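You operate a simulated robot arm through the tools that you are given. There is no shell and no other tool.

You run a simulated robot arm. Do the job below in one go: nothing can be reset, and whatever is moved stays where it is left.

TASK
Check the pan's sugar for metal, then wipe and stow the bar.
Fine: lid off to the bench first; stir with the bar in the stand till filings show; push the bar into the red wiper, draw it out, stand it in the steel holder; leave the other bar, lid and pan alone.

It is judged by the outcome, as a careful person would: the job done as asked, and still so three seconds after it is handed in. It fails if anything else is knocked over, pushed out of place, dropped, spilled or broken. Lids that push on must go on centred and level and be pressed home; caps that screw on are set level and turned clockwise until they are tight.

THE ROBOT
A 6-joint arm with a two-finger parallel gripper, fixed in place. Base frame: the origin is on the floor under the middle of its stand, x ahead of it, y to its left, z up; the work surface is at about z = 880. Units: mm, degrees, N and s.
With the tool pointing down near the work surface it reaches from about 300 to 660 mm from the base axis. Its first joint turns from -115.0 to 115.0 degrees. Payload 3.43 kg.
Tool frame: the origin (TCP) lies between the finger pads and is the grasp point; the fingertips stand 34 mm ahead of it; z points along the fingers, y is the line along which they close. Largest opening 128 mm; finger width 24, thickness 12; the body of the gripper, 48 by 130 mm, starts 96 mm behind the TCP.
Orientation is that of the tool frame in the base frame, as a unit quaternion [x, y, z, w]. With the fingers straight down and closing along the base's y, the tool's x points along the base's -x, its y along +y and its z along -z.

THE INTERFACE
- The arm moves only by the tool servo_tool. Its argument "series" is one flat list of numbers, 6 for each row, row after row: the shift along the tool's x, y, z in mm, then the turn, a rotation vector about the tool's x, y, z in degrees. In form: [tx, ty, tz, ax, ay, az, tx, ty, tz, ax, ay, az, ...]. A call has 1 to 20 rows; each row shifts and turns the commanded pose from where the row before left it, along the tool's axes as they then stand. "gripper" is the opening in per cent of the stroke, from 0 (shut) to 100 (fully open), set as the call begins (left out, the last holds). Rows are played at 5 a second. More than 50 mm and 8.6 degrees between two rows, or a gripper value outside its range, and nothing of the call is played. Where a pose cannot be reached the arm comes as near as it can. A force on the tool above 40 N (or 10 N above the force at the start of the call, whichever is more), or a blocked arm, ends the call early, and 0.2 s more pass. The fingers move at their own pace (about 153 mm/s each) and stop on an object; they squeeze with about 40 N. The grip force told is the motor's: it shows also when the fingers shut on nothing. Time passes only in rows, and 0.2 s behind the last, so rows that do not move let the fingers close. It gives the time, the measured TCP pose, the force on the tool (base axes), the opening and the grip force at its end, in the units of the frame above (readings bear some noise), with the torque about the TCP (base axes, N m) and any sound that the robot's microphone picked up, and new pictures: "pictures" is both (left out), scene, wrist or none.
- Cameras (640 x 400 px; columns grow to the right, rows downward): "scene" is fixed at [50.9, 648.8, 1642.7]; the picture's right is [-0.94, -0.33, 0.00], its down [-0.30, 0.85, -0.42] and it looks along [0.14, -0.40, -0.91] (base axes); focal length 214 px, centre (320, 200). "wrist" rides on the gripper at [76, -11, -160] in the tool frame; the picture's right is [0.15, 0.99, 0.00], its down [-0.88, 0.13, -0.46] and it looks along [-0.45, 0.07, 0.89] (tool axes); focal length 234 px, centre (320, 200).
- move_column(by): slides the trunk up (or, below 0, down) by that many mm; the arm rides with it, the base frame stays. It gives what a move gives, with no picture.
- measure_at(camera, pixels): for up to 12 pixels [column, row] of the newest picture of that camera ("zoom" is the newest enlarged one), the place [x, y, z] in the base frame of the surface seen there, good to about 2 mm. No time passes.
- close_up(camera, box): a new picture of the part [left, top, right, bottom] of that camera's present view, enlarged. No time passes.
- finish_job(): hands the job in; it is judged then, once.

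Open the gripper and draw the arm clear of the work before you hand the job in, unless the task says otherwise.

The tools are called after "Call:" as name(argument=value, ...) on one line, values as JSON. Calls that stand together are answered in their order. servo_tool: Moves the arm, as the interface text tells. Its arguments: {"type":"object","properties":{"series":{"type":"array","items":{"type":"number"}},"gripper":{"type":"number"},"pictures":{"type":"string","enum":["both","scene","wrist","none"]}},"required":["series"]} The other tools are called the same way: move_column (by) moves the trunk up or down; measure_at (camera, pixels) gives the place of the surface under pixels of a picture; close_up (camera, box) takes an enlarged picture of a part of a camera's view; finish_job () hands the job in.

At the start:

```text
time_s: 0.0
position: [411.3, 164.0, 1279.3]
ee_rot: [0.0, 1.0, 0.0, 0.0]
force: [-1.4, -0.4, 0.2]
wrist_torque: [-0.04, 0.02, 0.0]
opening: 127.9
gripper_force: 0.0
trunk travel left (down, up): [-900.0, 90.0]
```

scene: 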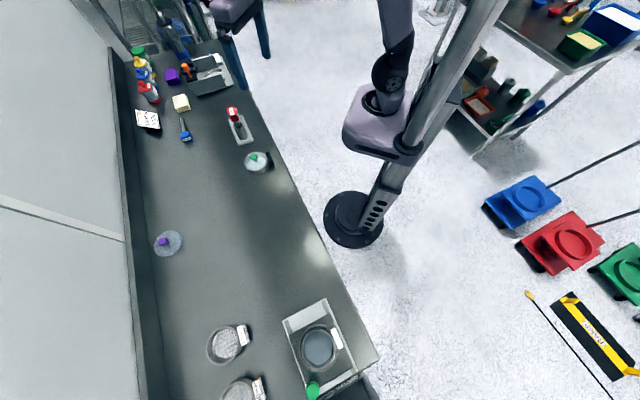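
wrist: 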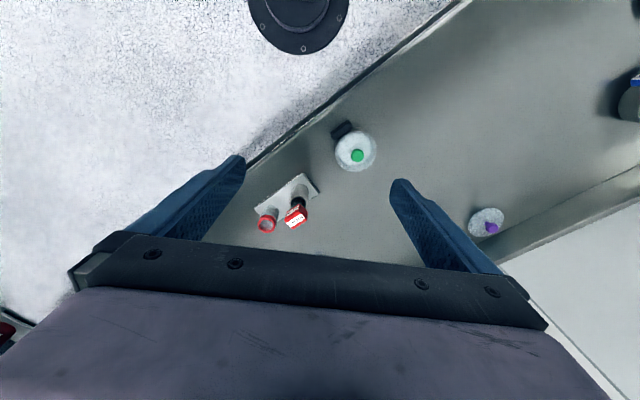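

The scene shows a stand with something red near (235,118), a lidded pan with green knob at (256,160), and more pans near the bottom. I'll take close-ups before moving anything.

Call:
close_up(camera="scene", box=[200, 80, 300, 180])

Call:
close_up(camera="scene", box=[190, 290, 390, 400])

Call:
close_up(camera="scene", box=[110, 40, 270, 180])

Call:
close_up(camera="wrist", box=[230, 100, 410, 240])

```text
4.00 times, centred on (250, 130) of scene
```

zoom: 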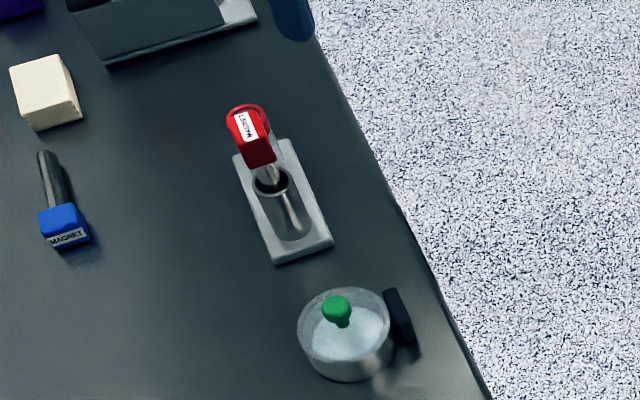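

```text
3.20 times, centred on (290, 345) of scene
```

zoom: 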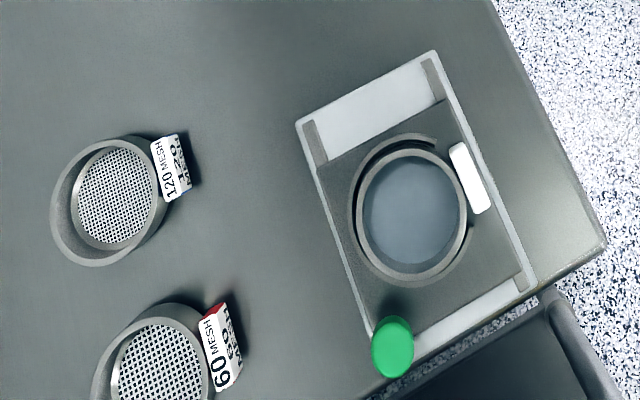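

```text
2.86 times, centred on (190, 110) of scene
```

zoom: 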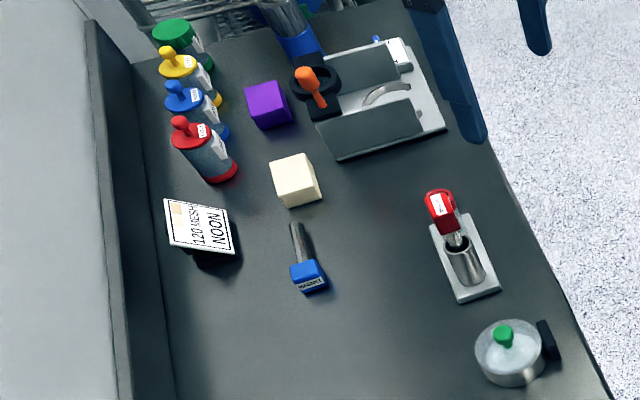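

```text
2.86 times, centred on (320, 170) of wrist
```

zoom: 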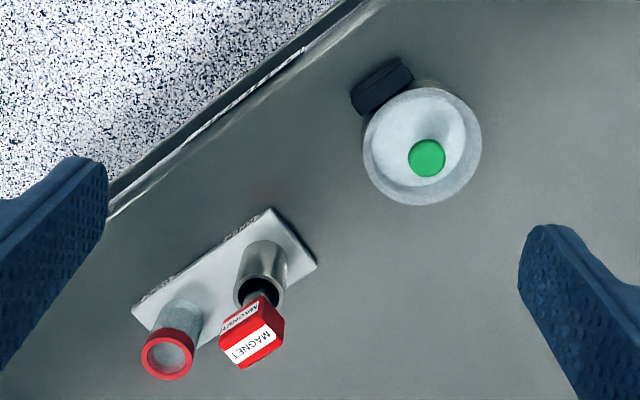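

The stand holds a red-handled bar in a steel tube, next to a red-rimmed wiper. The blue bar lies on the bench, and an item with a purple knob is at (168,243). I'll look closer at that one and measure the main objects.

Call:
close_up(camera="scene", box=[130, 210, 210, 270])

Call:
measure_at(camera="scene", pixels=[[168, 243], [162, 241], [255, 157], [250, 163], [234, 112], [233, 117], [244, 140], [186, 138], [180, 122], [181, 102], [230, 240], [240, 200]])

Call:
close_up(camera="wrist", box=[320, 110, 400, 180])

Call:
close_up(camera="wrist", box=[245, 165, 335, 240])

Call:
close_up(camera="scene", box=[215, 90, 285, 180])

```text
6.67 times, centred on (170, 240) of scene
```

zoom: 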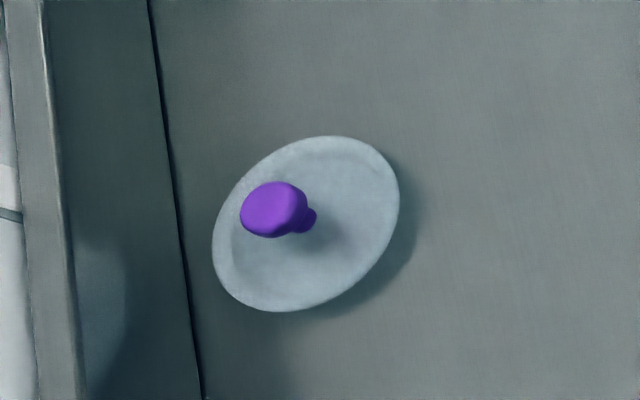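

```text
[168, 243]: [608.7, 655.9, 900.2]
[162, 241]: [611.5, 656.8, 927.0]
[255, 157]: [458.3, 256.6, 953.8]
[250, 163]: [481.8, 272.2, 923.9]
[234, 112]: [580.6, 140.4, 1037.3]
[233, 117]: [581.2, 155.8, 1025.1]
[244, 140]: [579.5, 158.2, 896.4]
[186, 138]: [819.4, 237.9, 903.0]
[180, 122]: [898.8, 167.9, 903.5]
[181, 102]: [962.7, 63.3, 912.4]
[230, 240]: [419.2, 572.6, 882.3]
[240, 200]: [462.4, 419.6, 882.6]
```

```text
5.71 times, centred on (360, 145) of wrist
```

zoom: 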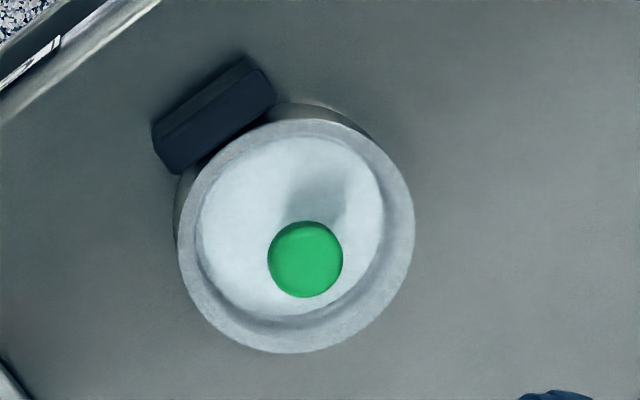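

```text
5.33 times, centred on (290, 202) of wrist
```

zoom: 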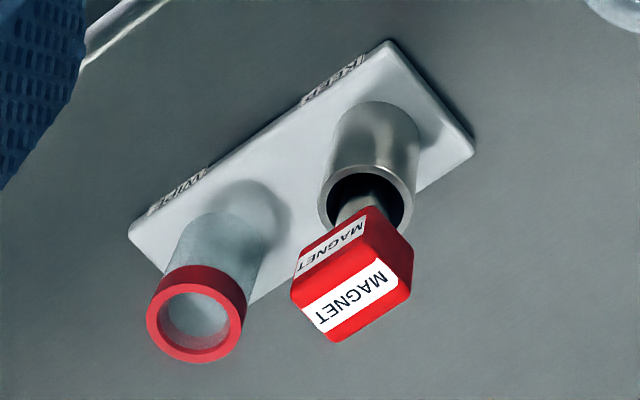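

```text
4.44 times, centred on (250, 135) of scene
```

zoom: 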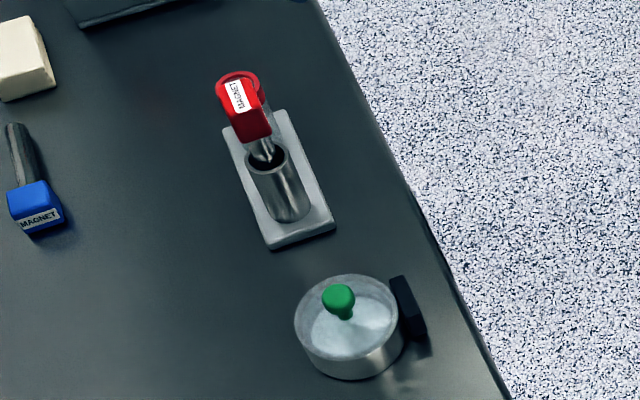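

The stand is marked WIPE (red rim) and KEEP (steel tube). I'll measure the key features from the wrist view: the lid knob, pan rim, handle, bar, tubes and plate.

Call:
measure_at(camera="wrist", pixels=[[357, 156], [339, 154], [375, 151], [353, 133], [360, 170], [342, 133], [336, 128], [348, 125], [377, 151], [361, 150]])

Call:
measure_at(camera="wrist", pixels=[[298, 217], [291, 213], [305, 220], [302, 205], [294, 227], [289, 220], [267, 225], [260, 227], [275, 222], [302, 174], [256, 208], [318, 191]])

Call:
measure_at(camera="zoom", pixels=[[238, 95], [262, 120], [250, 128], [238, 110], [268, 140], [250, 165], [286, 158], [262, 170], [275, 200], [340, 295], [340, 315], [300, 330]])

```text
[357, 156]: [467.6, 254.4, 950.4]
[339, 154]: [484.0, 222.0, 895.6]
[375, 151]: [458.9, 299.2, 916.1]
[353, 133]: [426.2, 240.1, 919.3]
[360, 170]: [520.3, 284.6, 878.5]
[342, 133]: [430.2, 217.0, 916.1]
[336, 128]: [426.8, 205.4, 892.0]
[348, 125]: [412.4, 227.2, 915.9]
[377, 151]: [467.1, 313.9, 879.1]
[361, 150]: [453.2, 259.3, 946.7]
```

```text
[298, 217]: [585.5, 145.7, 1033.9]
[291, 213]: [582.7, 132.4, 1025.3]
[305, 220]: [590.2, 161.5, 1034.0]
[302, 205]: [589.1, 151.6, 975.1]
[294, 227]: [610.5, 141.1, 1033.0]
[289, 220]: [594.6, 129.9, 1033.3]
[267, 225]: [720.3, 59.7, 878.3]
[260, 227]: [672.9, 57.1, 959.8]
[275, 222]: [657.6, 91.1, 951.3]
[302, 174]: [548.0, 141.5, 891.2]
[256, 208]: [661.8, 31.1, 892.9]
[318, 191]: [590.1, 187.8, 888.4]
```

```text
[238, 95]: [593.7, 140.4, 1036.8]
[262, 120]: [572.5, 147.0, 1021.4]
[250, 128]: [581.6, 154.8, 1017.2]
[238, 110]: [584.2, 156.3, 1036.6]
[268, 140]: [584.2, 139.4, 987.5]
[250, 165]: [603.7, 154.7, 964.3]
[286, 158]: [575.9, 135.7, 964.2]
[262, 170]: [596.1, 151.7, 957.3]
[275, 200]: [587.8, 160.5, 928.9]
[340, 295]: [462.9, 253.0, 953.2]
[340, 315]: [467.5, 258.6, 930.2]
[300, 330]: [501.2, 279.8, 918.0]
```

The lid knob sits at about (465,255,950) and the red handle at about (590,147,1030). I'll move over the pan at a safe height to see the lid and stand more closely.

Call:
servo_tool(series=[-12, 22, 35, 0, 0, 0, -12, 22, 35, 0, 0, 0, -12, 22, 35, 0, 0, 0, -12, 22, 35, 0, 0, 0, 0, 0, 0, 0, 0, 0], gripper=50)

```text
time_s: 1.2
position: [455.9, 251.6, 1138.0]
ee_rot: [0.0, 1.0, 0.0, 0.001]
force: [-0.9, 0.6, 0.4]
wrist_torque: [0.02, -0.02, -0.01]
opening: 64.0
gripper_force: 0.1
trunk travel left (down, up): [-900.0, 90.0]
```

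scene: 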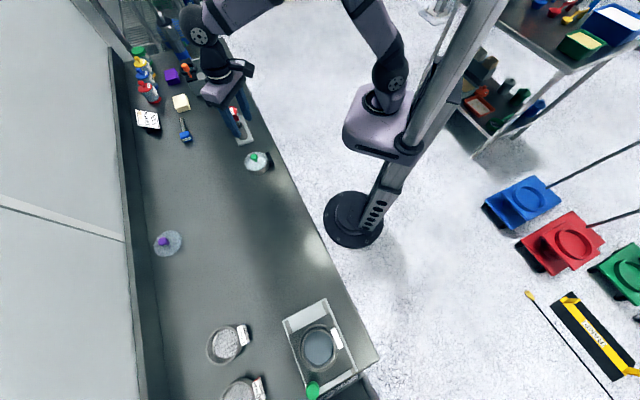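
wrist: 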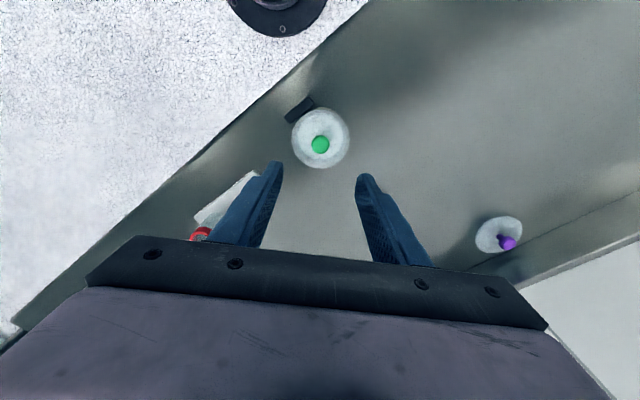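

The green knob is at (320,145) in the wrist view, between the fingers and clear of them. I'll zoom in and measure its centre and the lid rim.

Call:
close_up(camera="wrist", box=[270, 85, 370, 185])

Call:
measure_at(camera="wrist", pixels=[[320, 145], [313, 145], [327, 145], [320, 138], [320, 152], [295, 133], [347, 143], [326, 110], [312, 162], [320, 125], [300, 108]])

Call:
close_up(camera="scene", box=[236, 140, 280, 180])

```text
4.00 times, centred on (320, 135) of wrist
```

zoom: 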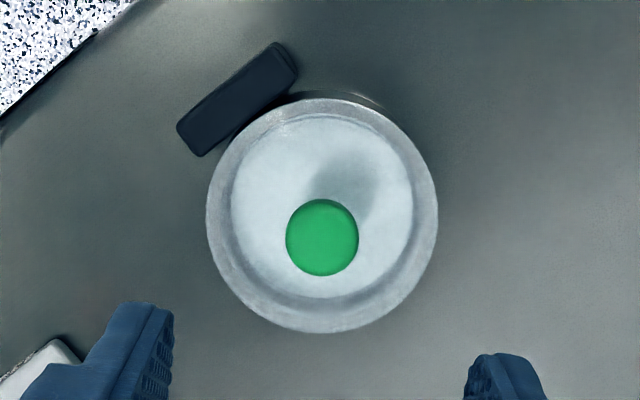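

```text
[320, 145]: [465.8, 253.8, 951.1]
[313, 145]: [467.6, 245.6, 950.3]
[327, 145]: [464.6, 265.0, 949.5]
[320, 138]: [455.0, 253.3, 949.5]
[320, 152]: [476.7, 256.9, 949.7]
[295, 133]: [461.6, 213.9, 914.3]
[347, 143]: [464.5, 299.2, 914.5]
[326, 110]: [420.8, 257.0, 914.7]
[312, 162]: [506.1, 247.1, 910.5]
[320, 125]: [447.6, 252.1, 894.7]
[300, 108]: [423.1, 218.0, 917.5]
```

```text
10.00 times, centred on (258, 160) of scene
```

zoom: 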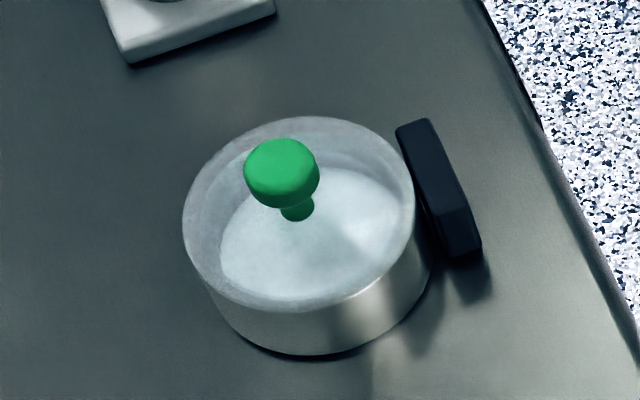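

The knob centre is about (465.5,255,951) and the lid rim is at z≈917. I'll descend partway and check alignment before gripping.

Call:
servo_tool(series=[-2, 1, 30, 0, 0, 0, -2, 1, 30, 0, 0, 0, -2, 1, 30, 0, 0, 0, -1, 0, 20, 0, 0, 0, 0, 0, 20, 0, 0, 0, 0, 0, 0, 0, 0, 0, 0, 0, 0, 0, 0, 0], gripper=45, pictures="wrist")

```text
time_s: 2.8
position: [465.3, 255.0, 1007.2]
ee_rot: [0.0, 1.0, 0.001, 0.0]
force: [0.0, 0.2, -0.9]
wrist_torque: [0.02, 0.02, -0.02]
opening: 57.8
gripper_force: 0.0
trunk travel left (down, up): [-900.0, 90.0]
```

wrist: 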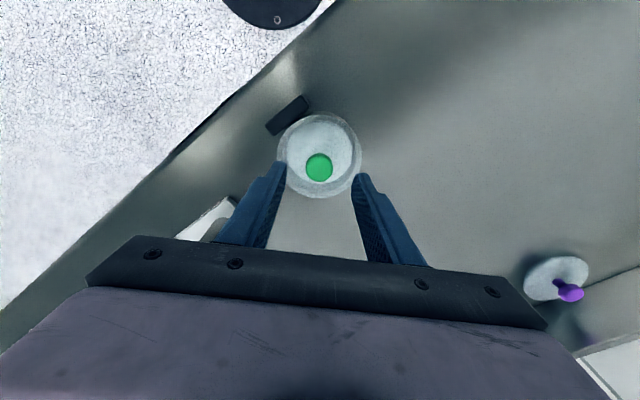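

The TCP is now at (465.3,255.0,1007), with the knob centred between the fingers at (319,168). I'll confirm the knob position from this closer view.

Call:
measure_at(camera="wrist", pixels=[[319, 168], [307, 168], [331, 168], [319, 156], [319, 179], [283, 160], [357, 160], [319, 115], [319, 196]])

Call:
close_up(camera="wrist", box=[260, 100, 380, 210])

```text
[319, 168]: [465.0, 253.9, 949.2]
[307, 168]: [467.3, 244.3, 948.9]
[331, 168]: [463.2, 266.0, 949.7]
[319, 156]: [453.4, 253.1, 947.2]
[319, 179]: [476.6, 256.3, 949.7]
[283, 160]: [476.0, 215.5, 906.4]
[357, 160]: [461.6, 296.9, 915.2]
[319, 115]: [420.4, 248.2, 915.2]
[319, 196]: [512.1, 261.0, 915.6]
```

```text
3.64 times, centred on (320, 155) of wrist
```

zoom: 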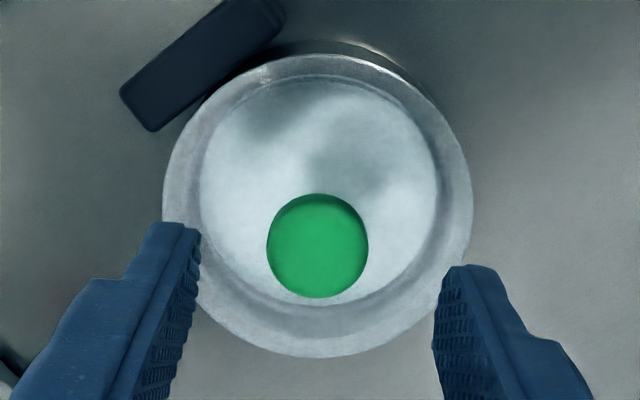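

The knob centre of (465,255,949) matches the TCP. I'll go down to z≈957 and close on the knob.

Call:
servo_tool(series=[0, 0, 20, 0, 0, 0, 0, 0, 15, 0, 0, 0, 0, 0, 10, 0, 0, 0, 0, 0, 5, 0, 0, 0, 0, 0, 0, 0, 0, 0], pictures="both")

Call:
servo_tool(series=[0, 0, 0, 0, 0, 0, 0, 0, 0, 0, 0, 0, 0, 0, 0, 0, 0, 0], gripper=10, pictures="both")

```text
time_s: 4.0
position: [465.1, 257.2, 958.6]
ee_rot: [0.0, 1.0, 0.0, -0.001]
force: [0.3, -0.1, 0.3]
wrist_torque: [-0.01, -0.01, 0.01]
opening: 57.6
gripper_force: 0.0
trunk travel left (down, up): [-900.0, 90.0]
```

scene: 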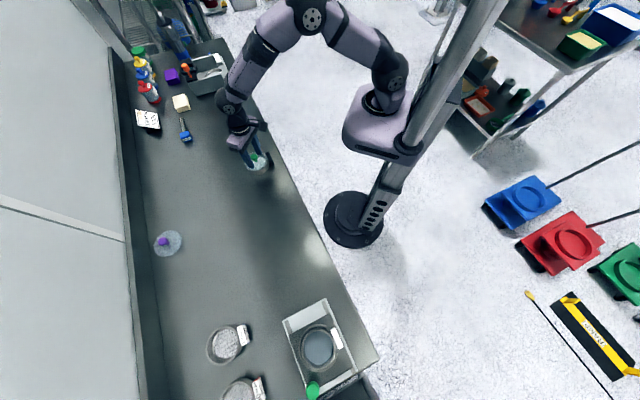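
wrist: 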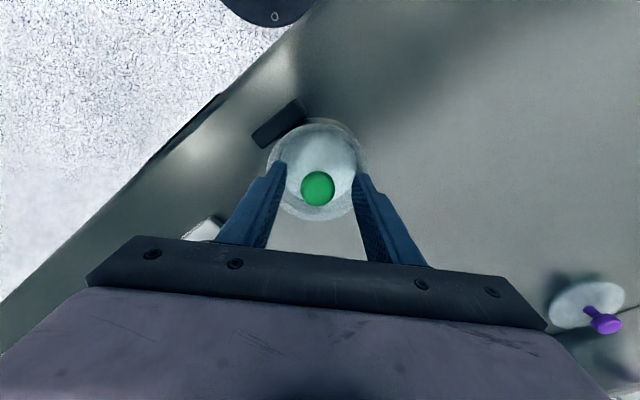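

```text
time_s: 4.8
position: [465.6, 255.9, 958.5]
ee_rot: [0.0, 1.0, 0.0, 0.0]
force: [0.5, 0.4, -0.5]
wrist_torque: [0.04, 0.02, -0.03]
opening: 26.0
gripper_force: 39.5
trunk travel left (down, up): [-900.0, 90.0]
```

scene: 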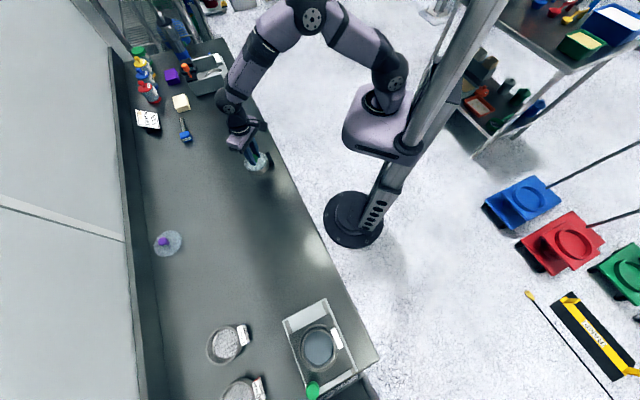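
wrist: 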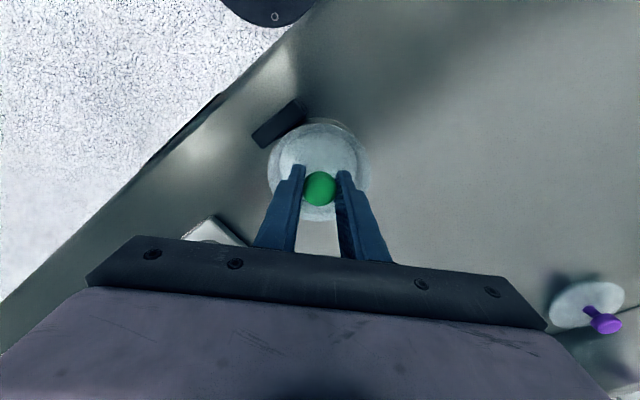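

The knob is held at 26 mm opening and 39.5 N. I'll lift slowly straight up and check whether the lid comes off freely.

Call:
servo_tool(series=[0, 0, -3, 0, 0, 0, 0, 0, -5, 0, 0, 0, 0, 0, -8, 0, 0, 0, 0, 0, -12, 0, 0, 0, 0, 0, -12, 0, 0, 0, 0, 0, 0, 0, 0, 0], pictures="both")

```text
time_s: 6.2
position: [465.1, 255.0, 996.3]
ee_rot: [0.0, 1.0, 0.0, -0.001]
force: [0.1, 0.7, -1.1]
wrist_torque: [0.0, -0.02, 0.01]
opening: 13.2
gripper_force: 0.0
trunk travel left (down, up): [-900.0, 90.0]
```

scene: 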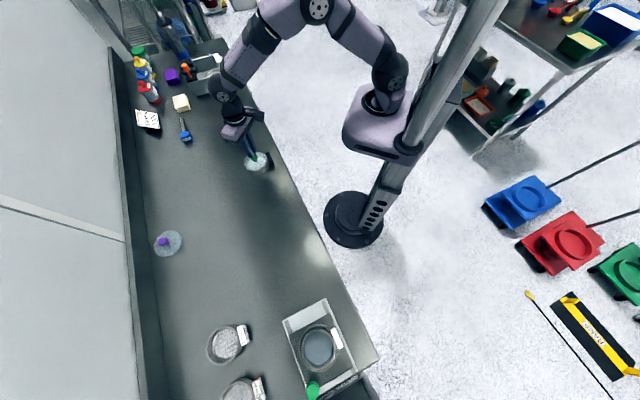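
wrist: 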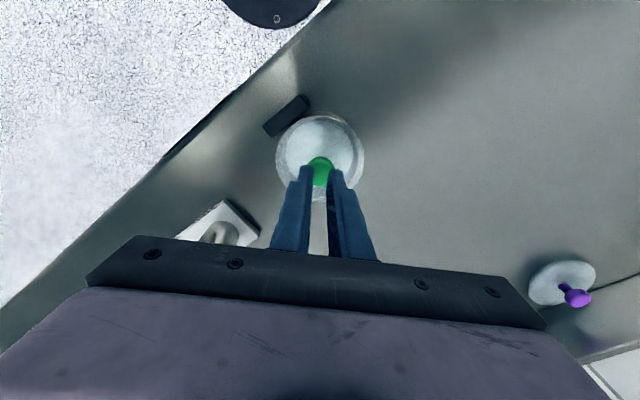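

The fingers slipped off: opening 13.2 mm, no force. I'll check that the lid and pan are still in place and look at the knob's shape.

Call:
close_up(camera="wrist", box=[250, 90, 390, 230])

Call:
close_up(camera="scene", box=[230, 130, 290, 180])

Call:
measure_at(camera="wrist", pixels=[[320, 165], [278, 160], [362, 160], [319, 117], [310, 150], [345, 190], [291, 108]])

```text
2.86 times, centred on (320, 160) of wrist
```

zoom: 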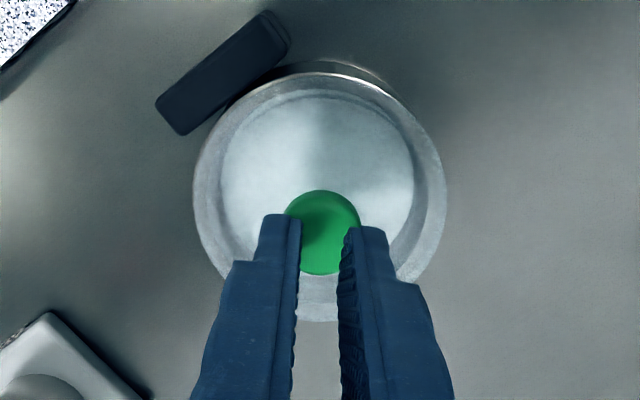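

```text
8.00 times, centred on (260, 155) of scene
```

zoom: 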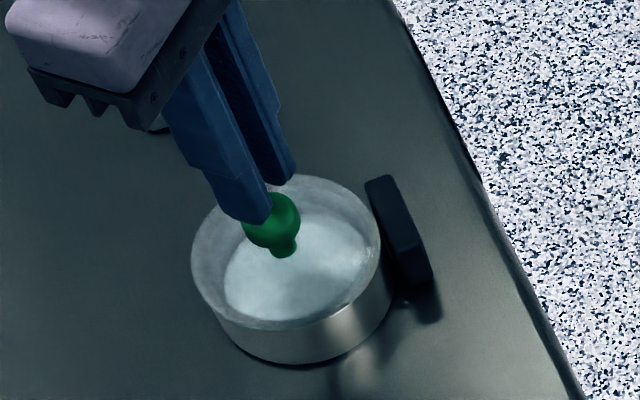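

```text
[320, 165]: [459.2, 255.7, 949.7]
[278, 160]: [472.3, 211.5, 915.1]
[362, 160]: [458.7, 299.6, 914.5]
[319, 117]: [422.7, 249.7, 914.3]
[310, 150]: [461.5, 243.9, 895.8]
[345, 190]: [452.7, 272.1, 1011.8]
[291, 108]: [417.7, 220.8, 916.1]
```

The lid and pan look undisturbed; the fingers just slid up the knob. I'll reopen, go about 3 mm lower than before, grip with a full-close command, and lift in tiny steps while reading the force.

Call:
servo_tool(series=[0, 0, 0, 0, 0, 0, 0, 0, 0, 0, 0, 0, 0, 0, 12, 0, 0, 0, 0, 0, 12, 0, 0, 0, 0, 0, 10, 0, 0, 0, 0, 0, 5, 0, 0, 0, 0, 0, 2, 0, 0, 0, 0, 0, 0, 0, 0, 0], gripper=40, pictures="wrist")

Call:
servo_tool(series=[0, 0, 0, 0, 0, 0, 0, 0, 0, 0, 0, 0, 0, 0, 0, 0, 0, 0, 0, 0, 0, 0, 0, 0], gripper=0, pictures="wrist")

Call:
servo_tool(series=[0, 0, -0.5, 0, 0, 0, 0, 0, -0.5, 0, 0, 0], pictures="none")

Call:
servo_tool(series=[0, 0, -0.5, 0, 0, 0, 0, 0, -0.5, 0, 0, 0], pictures="wrist")

```text
time_s: 8.0
position: [467.0, 254.1, 958.2]
ee_rot: [0.0, 1.0, -0.001, 0.0]
force: [-0.2, -1.5, 0.6]
wrist_torque: [0.0, -0.04, 0.01]
opening: 51.4
gripper_force: 0.1
trunk travel left (down, up): [-900.0, 90.0]
```

wrist: 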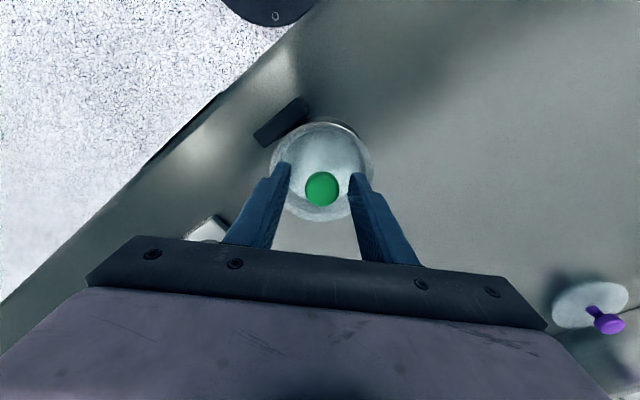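

```text
time_s: 9.0
position: [465.4, 253.4, 958.4]
ee_rot: [0.0, 1.0, -0.001, 0.0]
force: [-0.1, -1.2, 0.1]
wrist_torque: [-0.03, 0.0, -0.01]
opening: 25.5
gripper_force: 39.8
trunk travel left (down, up): [-900.0, 90.0]
```

wrist: 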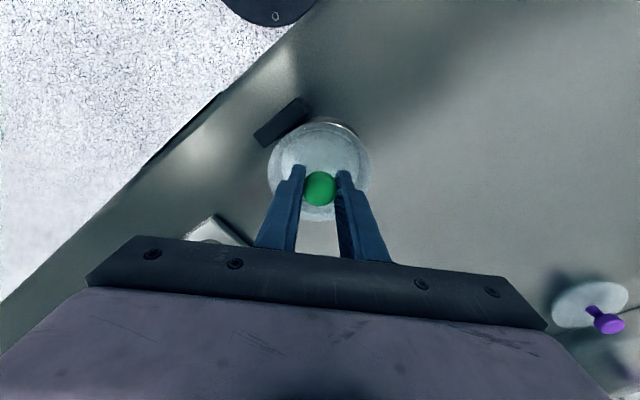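

```text
time_s: 9.6
position: [465.2, 255.3, 958.5]
ee_rot: [0.0, 1.0, 0.0, -0.001]
force: [0.0, -0.1, -0.1]
wrist_torque: [-0.01, -0.03, 0.02]
opening: 25.5
gripper_force: 40.4
trunk travel left (down, up): [-900.0, 90.0]
```

```text
time_s: 10.2
position: [466.0, 254.5, 959.5]
ee_rot: [0.0, 1.0, 0.001, -0.001]
force: [0.0, -0.9, -0.9]
wrist_torque: [0.02, -0.01, 0.02]
opening: 25.4
gripper_force: 39.7
trunk travel left (down, up): [-900.0, 90.0]
```

wrist: 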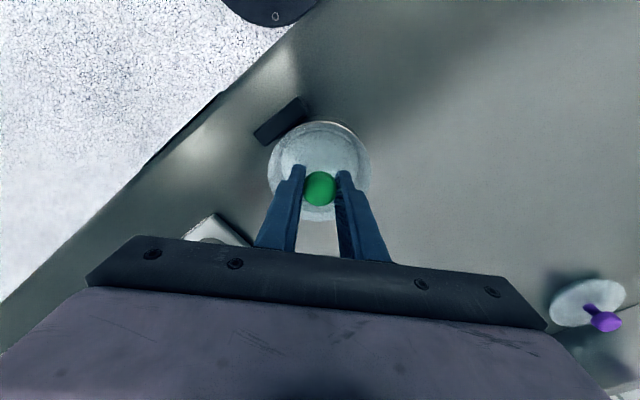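

No significant force yet. I'll keep lifting in small steps.

Call:
servo_tool(series=[0, 0, -1, 0, 0, 0, 0, 0, -1, 0, 0, 0], pictures="none")

Call:
servo_tool(series=[0, 0, -1, 0, 0, 0, 0, 0, -1, 0, 0, 0], pictures="none")

Call:
servo_tool(series=[0, 0, -1, 0, 0, 0, 0, 0, -1, 0, 0, 0], pictures="both")

```text
time_s: 10.8
position: [466.1, 255.3, 961.6]
ee_rot: [0.001, 1.0, 0.0, 0.0]
force: [0.9, -0.3, -0.6]
wrist_torque: [-0.01, 0.02, 0.02]
opening: 25.4
gripper_force: 40.3
trunk travel left (down, up): [-900.0, 90.0]
```

```text
time_s: 11.4
position: [465.3, 257.1, 964.7]
ee_rot: [0.0, 1.0, 0.0, 0.0]
force: [-0.1, -0.2, -1.2]
wrist_torque: [0.0, -0.02, 0.01]
opening: 25.7
gripper_force: 39.9
trunk travel left (down, up): [-900.0, 90.0]
```

```text
time_s: 12.0
position: [466.2, 254.9, 965.9]
ee_rot: [0.0, 1.0, -0.001, 0.0]
force: [0.4, 0.2, 0.0]
wrist_torque: [-0.01, -0.01, -0.02]
opening: 25.5
gripper_force: 39.3
trunk travel left (down, up): [-900.0, 90.0]
```

scene: 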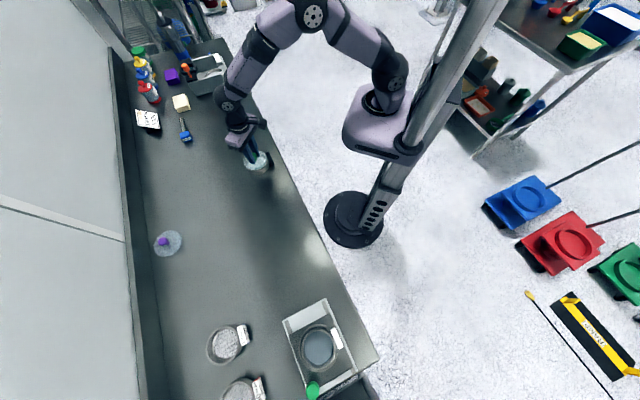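
wrist: 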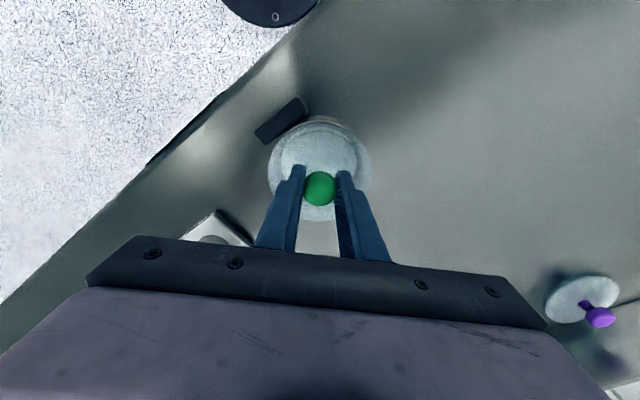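

The knob stays at (319,188) between the fingers with the opening steady at 25.5 mm, so the lid seems to be rising. I'll check close up.

Call:
close_up(camera="wrist", box=[250, 100, 390, 230])

Call:
close_up(camera="scene", box=[230, 130, 290, 180])

Call:
measure_at(camera="wrist", pixels=[[319, 188], [319, 177], [273, 165], [368, 165], [340, 130], [319, 215]])

```text
3.08 times, centred on (320, 165) of wrist
```

zoom: 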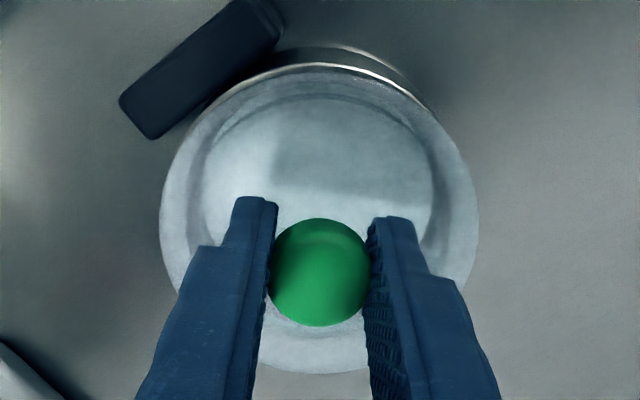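

```text
8.00 times, centred on (260, 155) of scene
```

zoom: 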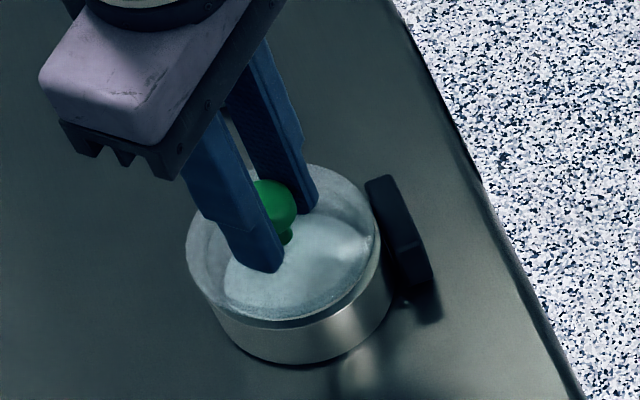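

```text
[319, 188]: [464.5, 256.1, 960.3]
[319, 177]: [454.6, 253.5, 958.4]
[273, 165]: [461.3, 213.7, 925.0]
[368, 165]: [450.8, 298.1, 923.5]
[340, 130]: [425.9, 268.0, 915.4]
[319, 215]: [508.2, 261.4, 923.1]
```

The lid is off the seat, with its rim now at z≈924. I'll keep lifting slowly and measure the bench near a set-down spot.

Call:
servo_tool(series=[0, 0, -2, 0, 0, 0, 0, 0, -2, 0, 0, 0, 0, 0, -3, 0, 0, 0, 0, 0, -3, 0, 0, 0, 0, 0, -3, 0, 0, 0, 0, 0, -3, 0, 0, 0, 0, 0, -3, 0, 0, 0, 0, 0, -3, 0, 0, 0], pictures="both")

Call:
measure_at(camera="scene", pixels=[[240, 200], [250, 200], [260, 200], [270, 200], [280, 200], [290, 200], [296, 200], [250, 190], [260, 190], [260, 180], [250, 210], [260, 210]])

```text
time_s: 13.8
position: [466.4, 255.9, 987.6]
ee_rot: [0.0, 1.0, 0.0, 0.0]
force: [-0.6, -0.4, -0.5]
wrist_torque: [0.02, 0.01, 0.04]
opening: 25.4
gripper_force: 39.8
trunk travel left (down, up): [-900.0, 90.0]
```

scene: 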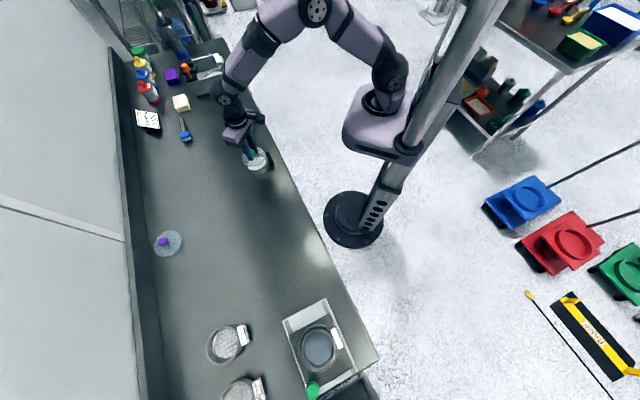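
wrist: 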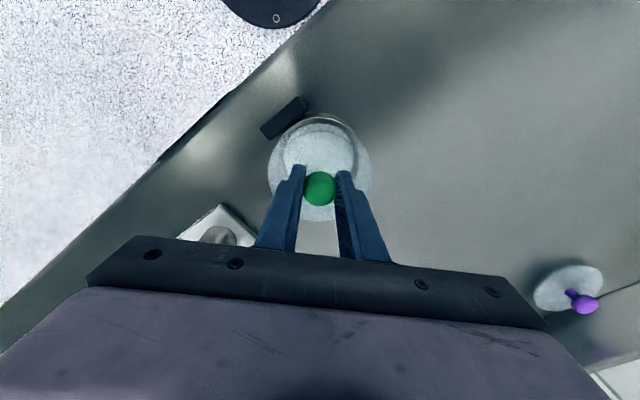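

```text
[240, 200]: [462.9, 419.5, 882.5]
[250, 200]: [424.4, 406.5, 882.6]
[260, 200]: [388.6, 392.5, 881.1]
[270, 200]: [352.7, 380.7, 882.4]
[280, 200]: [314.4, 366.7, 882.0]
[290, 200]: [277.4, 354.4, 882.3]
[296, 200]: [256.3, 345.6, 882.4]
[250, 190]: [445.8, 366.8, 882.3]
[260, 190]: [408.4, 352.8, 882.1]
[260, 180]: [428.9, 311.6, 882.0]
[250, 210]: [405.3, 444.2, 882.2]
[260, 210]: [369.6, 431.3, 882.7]
```

The lid is clear of the pan, with the TCP at z≈988 and the lid rim about 945. I'll carry it slowly to the bare bench at about (425,408).

Call:
servo_tool(series=[0, 0, -4, 0, 0, 0, 0, 0, -4, 0, 0, 0, 0.8, 3, 0, 0, 0, 0, 1.6, 6, 0, 0, 0, 0, 2.6, 10, 0, 0, 0, 0, 3.2, 12, 0, 0, 0, 0, 3.2, 12, 0, 0, 0, 0, 3.2, 12, 0, 0, 0, 0, 3.2, 12, 0, 0, 0, 0, 3.2, 12, 0, 0, 0, 0, 3.2, 12, 0, 0, 0, 0, 3.2, 12, 0, 0, 0, 0, 3.2, 12, 0, 0, 0, 0, 3.2, 12, 0, 0, 0, 0, 3.2, 12, 0, 0, 0, 0, 2.4, 10, 0, 0, 0, 0, 1.6, 8, 0, 0, 0, 0, 1, 6, 0, 0, 0, 0, 0, 2, 0, 0, 0, 0, 0, 0, 0, 0, 0, 0], pictures="both")

```text
time_s: 18.0
position: [422.5, 421.7, 995.7]
ee_rot: [-0.001, 1.0, -0.001, 0.0]
force: [0.7, 0.4, -0.6]
wrist_torque: [-0.02, 0.03, 0.0]
opening: 25.5
gripper_force: 40.5
trunk travel left (down, up): [-900.0, 90.0]
```

scene: 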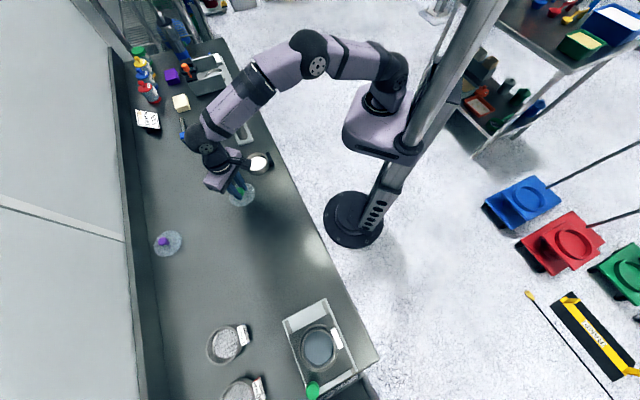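
wrist: 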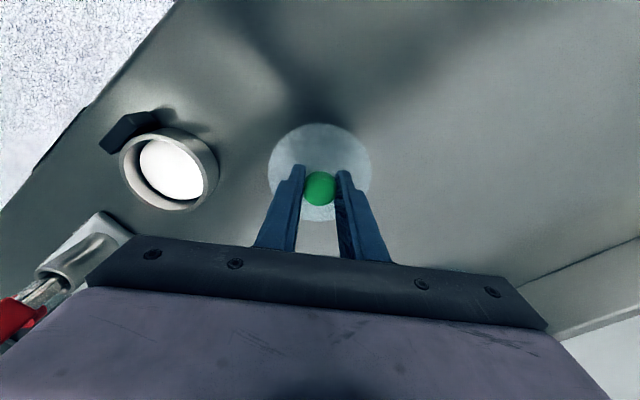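

The pan is open and the lid is held over bare bench at (422,422). I'll lower it, going slowly near the expected contact at TCP z≈928.

Call:
servo_tool(series=[0, 0, 4, 0, 0, 0, 0, 0, 8, 0, 0, 0, 0, 0, 10, 0, 0, 0, 0, 0, 10, 0, 0, 0, 0, 0, 8, 0, 0, 0, 0, 0, 6, 0, 0, 0, 0, 0, 4, 0, 0, 0, 0, 0, 4, 0, 0, 0, 0, 0, 2, 0, 0, 0, 0, 0, 2, 0, 0, 0, 0, 0, 0, 0, 0, 0], pictures="both")

Call:
measure_at(camera="wrist", pixels=[[319, 188], [275, 165], [365, 165], [319, 125], [319, 217], [170, 140], [150, 150], [213, 165], [185, 205]])

```text
time_s: 20.4
position: [423.5, 420.6, 937.2]
ee_rot: [0.0, 1.0, 0.0, 0.001]
force: [-1.4, 0.9, -1.2]
wrist_torque: [0.01, 0.02, -0.01]
opening: 25.6
gripper_force: 40.1
trunk travel left (down, up): [-900.0, 90.0]
```

scene: 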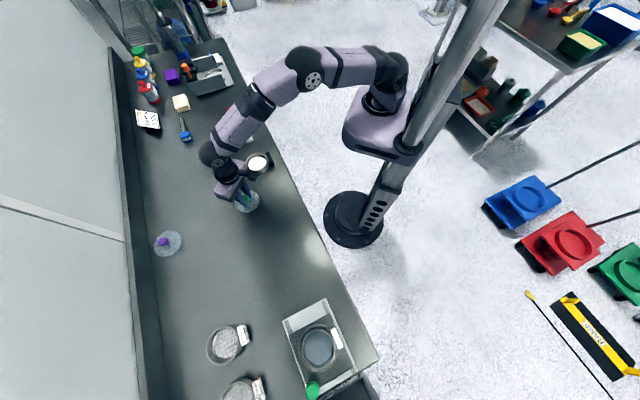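
wrist: 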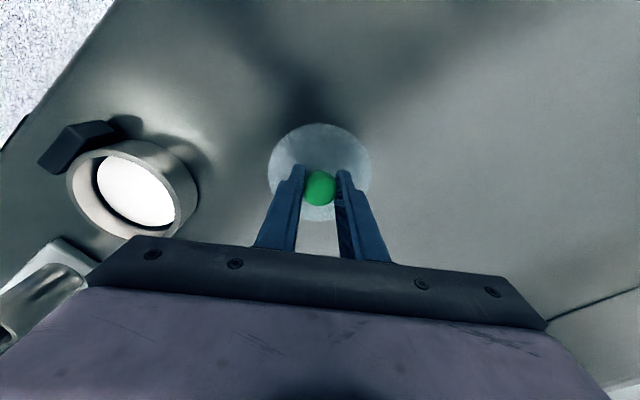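

```text
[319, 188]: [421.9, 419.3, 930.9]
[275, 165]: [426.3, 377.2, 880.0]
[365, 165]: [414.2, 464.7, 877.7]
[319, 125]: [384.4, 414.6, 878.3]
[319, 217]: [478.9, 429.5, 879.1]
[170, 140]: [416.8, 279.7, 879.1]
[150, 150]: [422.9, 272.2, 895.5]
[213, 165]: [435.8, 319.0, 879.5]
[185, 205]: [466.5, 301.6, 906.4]
```

The knob top is at z≈931, so the lid should touch within several millimetres. I'll lower in 1 mm steps and watch the force.

Call:
servo_tool(series=[0, 0, 1, 0, 0, 0, 0, 0, 1, 0, 0, 0, 0, 0, 1, 0, 0, 0], pictures="none")

Call:
servo_tool(series=[0, 0, 1, 0, 0, 0, 0, 0, 1, 0, 0, 0], pictures="none")

Call:
servo_tool(series=[0, 0, 1, 0, 0, 0, 0, 0, 1, 0, 0, 0], pictures="none")

```text
time_s: 21.2
position: [423.8, 421.1, 934.9]
ee_rot: [-0.001, 1.0, 0.0, 0.0]
force: [0.1, -0.6, -0.8]
wrist_torque: [0.01, 0.01, 0.0]
opening: 25.3
gripper_force: 40.0
trunk travel left (down, up): [-900.0, 90.0]
```

```text
time_s: 21.8
position: [425.3, 421.2, 932.3]
ee_rot: [0.0, 1.0, 0.0, 0.001]
force: [-0.3, -1.2, -1.0]
wrist_torque: [0.02, -0.01, 0.02]
opening: 25.3
gripper_force: 40.3
trunk travel left (down, up): [-900.0, 90.0]
```

```text
time_s: 22.4
position: [422.9, 420.1, 930.3]
ee_rot: [0.0, 1.0, 0.0, 0.0]
force: [-0.9, 0.1, 2.1]
wrist_torque: [-0.07, 0.07, -0.04]
opening: 25.4
gripper_force: 40.0
trunk travel left (down, up): [-900.0, 90.0]
```

Force z rose to about +2 N, which suggests first contact. I'll lower a little more to confirm.

Call:
servo_tool(series=[0, 0, 0.5, 0, 0, 0, 0, 0, 0.5, 0, 0, 0], pictures="both")

Call:
close_up(camera="wrist", box=[250, 100, 390, 230])

```text
time_s: 23.0
position: [423.7, 420.0, 931.2]
ee_rot: [-0.001, 1.0, 0.002, 0.001]
force: [-0.6, -1.3, 5.3]
wrist_torque: [-0.09, 0.06, 0.03]
opening: 25.5
gripper_force: 40.1
trunk travel left (down, up): [-900.0, 90.0]
```

scene: 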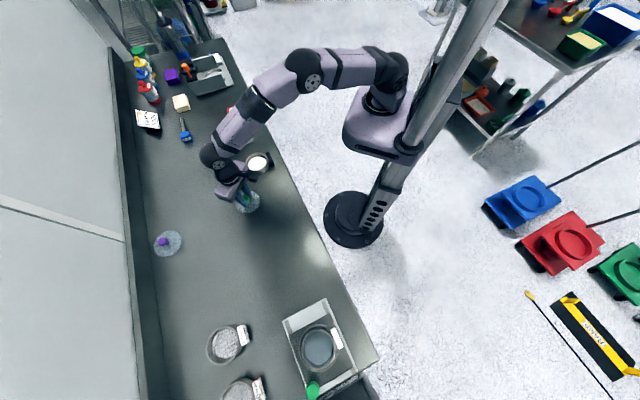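
wrist: 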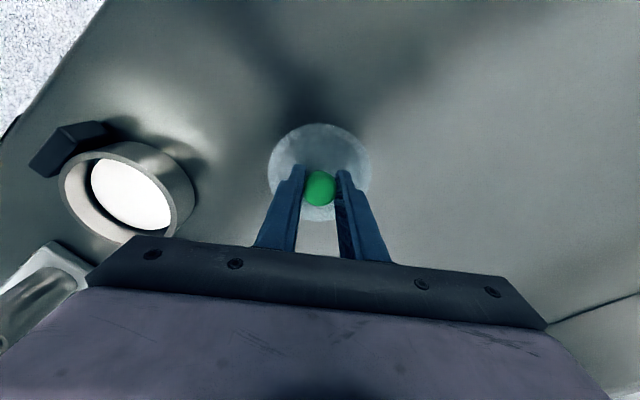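

```text
3.08 times, centred on (320, 165) of wrist
```

zoom: 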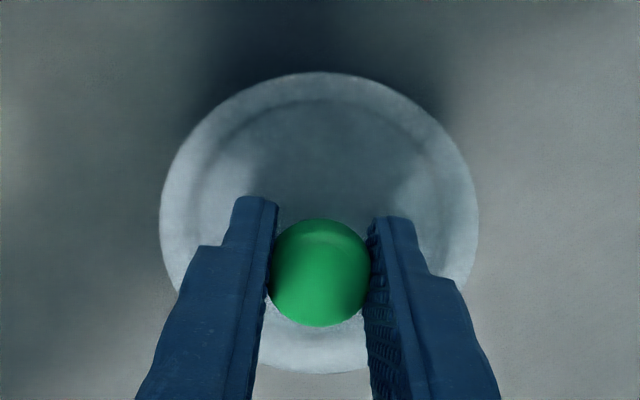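

There's solid contact at 5 N and the lid is on the bench. I'll relieve the press slightly and open the fingers.

Call:
servo_tool(series=[0, 0, -0.5, 0, 0, 0, 0, 0, 0, 0, 0, 0], pictures="none")

Call:
servo_tool(series=[0, 0, 0, 0, 0, 0, 0, 0, 0, 0, 0, 0, 0, 0, 0, 0, 0, 0], gripper=45, pictures="wrist")

```text
time_s: 23.6
position: [424.4, 420.2, 931.0]
ee_rot: [0.0, 1.0, 0.0, 0.0]
force: [0.0, 1.0, 1.6]
wrist_torque: [0.01, -0.02, -0.02]
opening: 25.4
gripper_force: 39.7
trunk travel left (down, up): [-900.0, 90.0]
```

```text
time_s: 24.4
position: [422.6, 419.6, 931.5]
ee_rot: [0.0, 1.0, 0.0, 0.0]
force: [0.5, 1.0, -0.1]
wrist_torque: [-0.01, 0.02, 0.01]
opening: 57.5
gripper_force: 0.0
trunk travel left (down, up): [-900.0, 90.0]
```

wrist: 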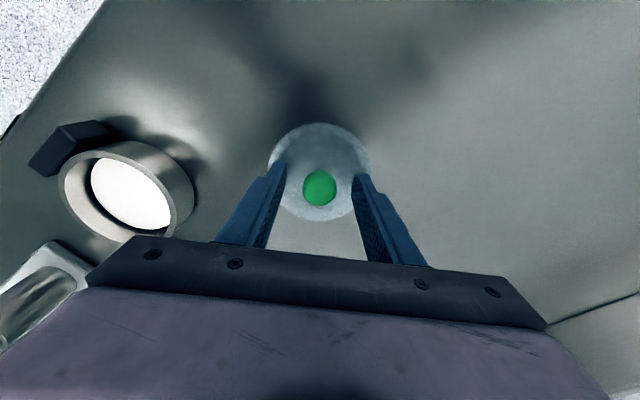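

The lid is released and sitting flat. I'll rise straight up, then travel to a viewing pose for the stand with the fingers wide open.

Call:
servo_tool(series=[0, 0, -10, 0, 0, 0, 0, 0, -20, 0, 0, 0, 0, 0, -30, 0, 0, 0, -6.3, -24.2, -17.5, 0, 0, 0, -6.3, -24.2, -17.5, 0, 0, 0, -6.3, -24.2, -17.5, 0, 0, 0, -6.3, -24.2, -17.5, 0, 0, 0, -6.3, -24.2, -17.5, 0, 0, 0, -6.3, -24.2, -17.5, 0, 0, 0, -6.3, -24.2, -17.5, 0, 0, 0, -6.3, -24.2, -17.5, 0, 0, 0, -6.3, -24.2, -17.5, 0, 0, 0, -6.3, -24.2, -17.5, 0, 0, 0, -6.3, -24.2, -17.5, 0, 0, 0, -6.3, -24.2, -17.5, 0, 0, 0, 0, 0, 0, 0, 0, 0], pictures="both")

Call:
servo_tool(series=[0, 0, 0, 0, 0, 0, 0, 0, 0, 0, 0, 0, 0, 0, 0, 0, 0, 0], gripper=100, pictures="both")

Call:
close_up(camera="wrist", box=[230, 120, 400, 240])

Call:
close_up(camera="scene", box=[210, 90, 290, 220])

```text
time_s: 27.8
position: [498.3, 131.6, 1201.5]
ee_rot: [0.0, 1.0, -0.001, 0.0]
force: [-0.7, -0.6, 0.0]
wrist_torque: [-0.02, 0.0, 0.0]
opening: 57.2
gripper_force: 0.0
trunk travel left (down, up): [-900.0, 90.0]
```

scene: 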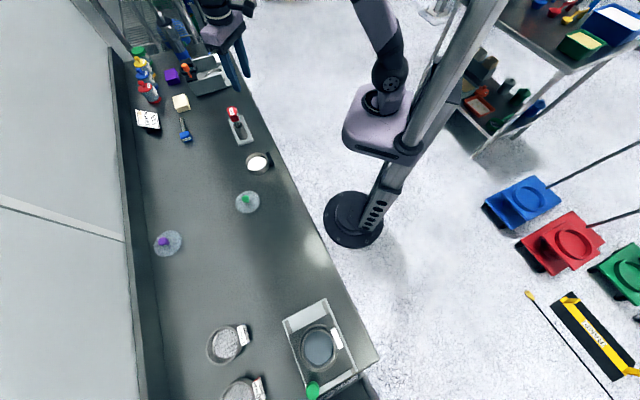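
wrist: 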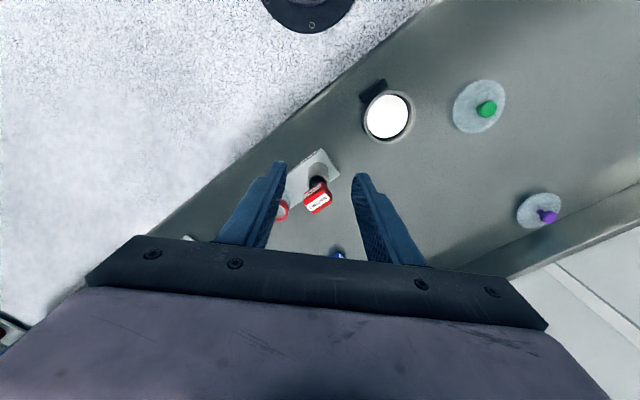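

```text
time_s: 28.6
position: [498.1, 131.9, 1200.0]
ee_rot: [0.0, 1.0, 0.0, -0.001]
force: [0.0, -0.4, -0.4]
wrist_torque: [0.02, -0.02, 0.01]
opening: 127.9
gripper_force: 0.1
trunk travel left (down, up): [-900.0, 90.0]
```

scene: 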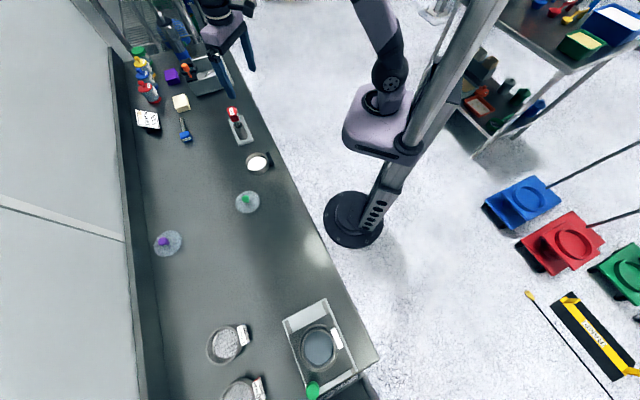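
wrist: 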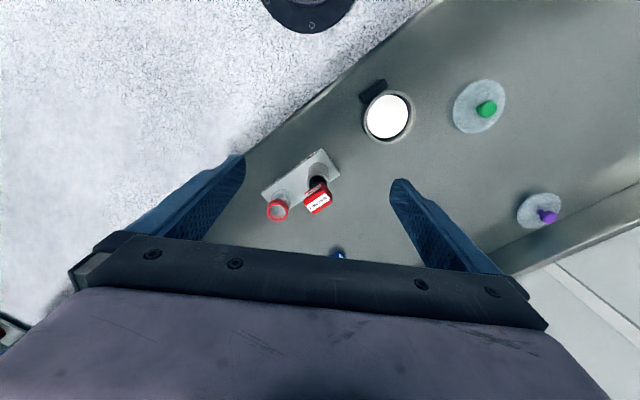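

```text
3.33 times, centred on (315, 180) of wrist
```

zoom: 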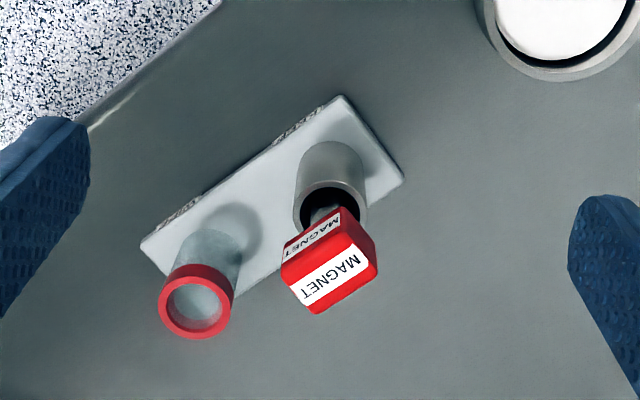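

```text
3.08 times, centred on (250, 155) of scene
```

zoom: 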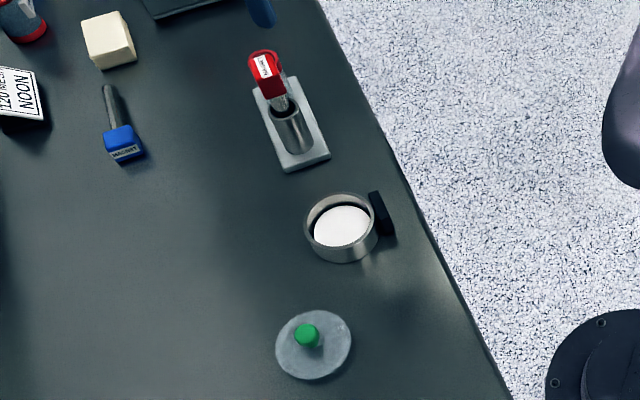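

Lid and pan are clearly separate now. I'll zoom tightly on the handle, tube and wiper to measure the geometry.

Call:
close_up(camera="wrist", box=[256, 145, 346, 225])

```text
5.00 times, centred on (301, 185) of wrist
```

zoom: 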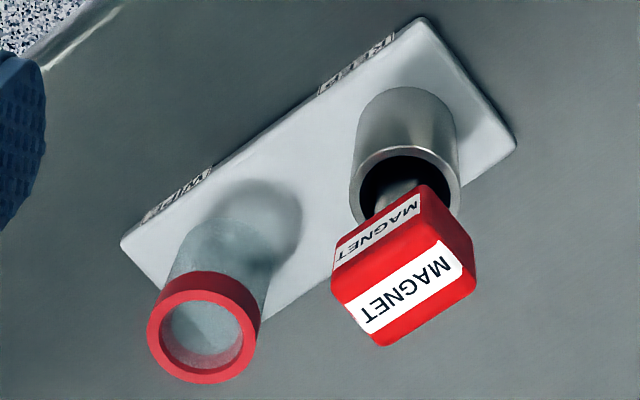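

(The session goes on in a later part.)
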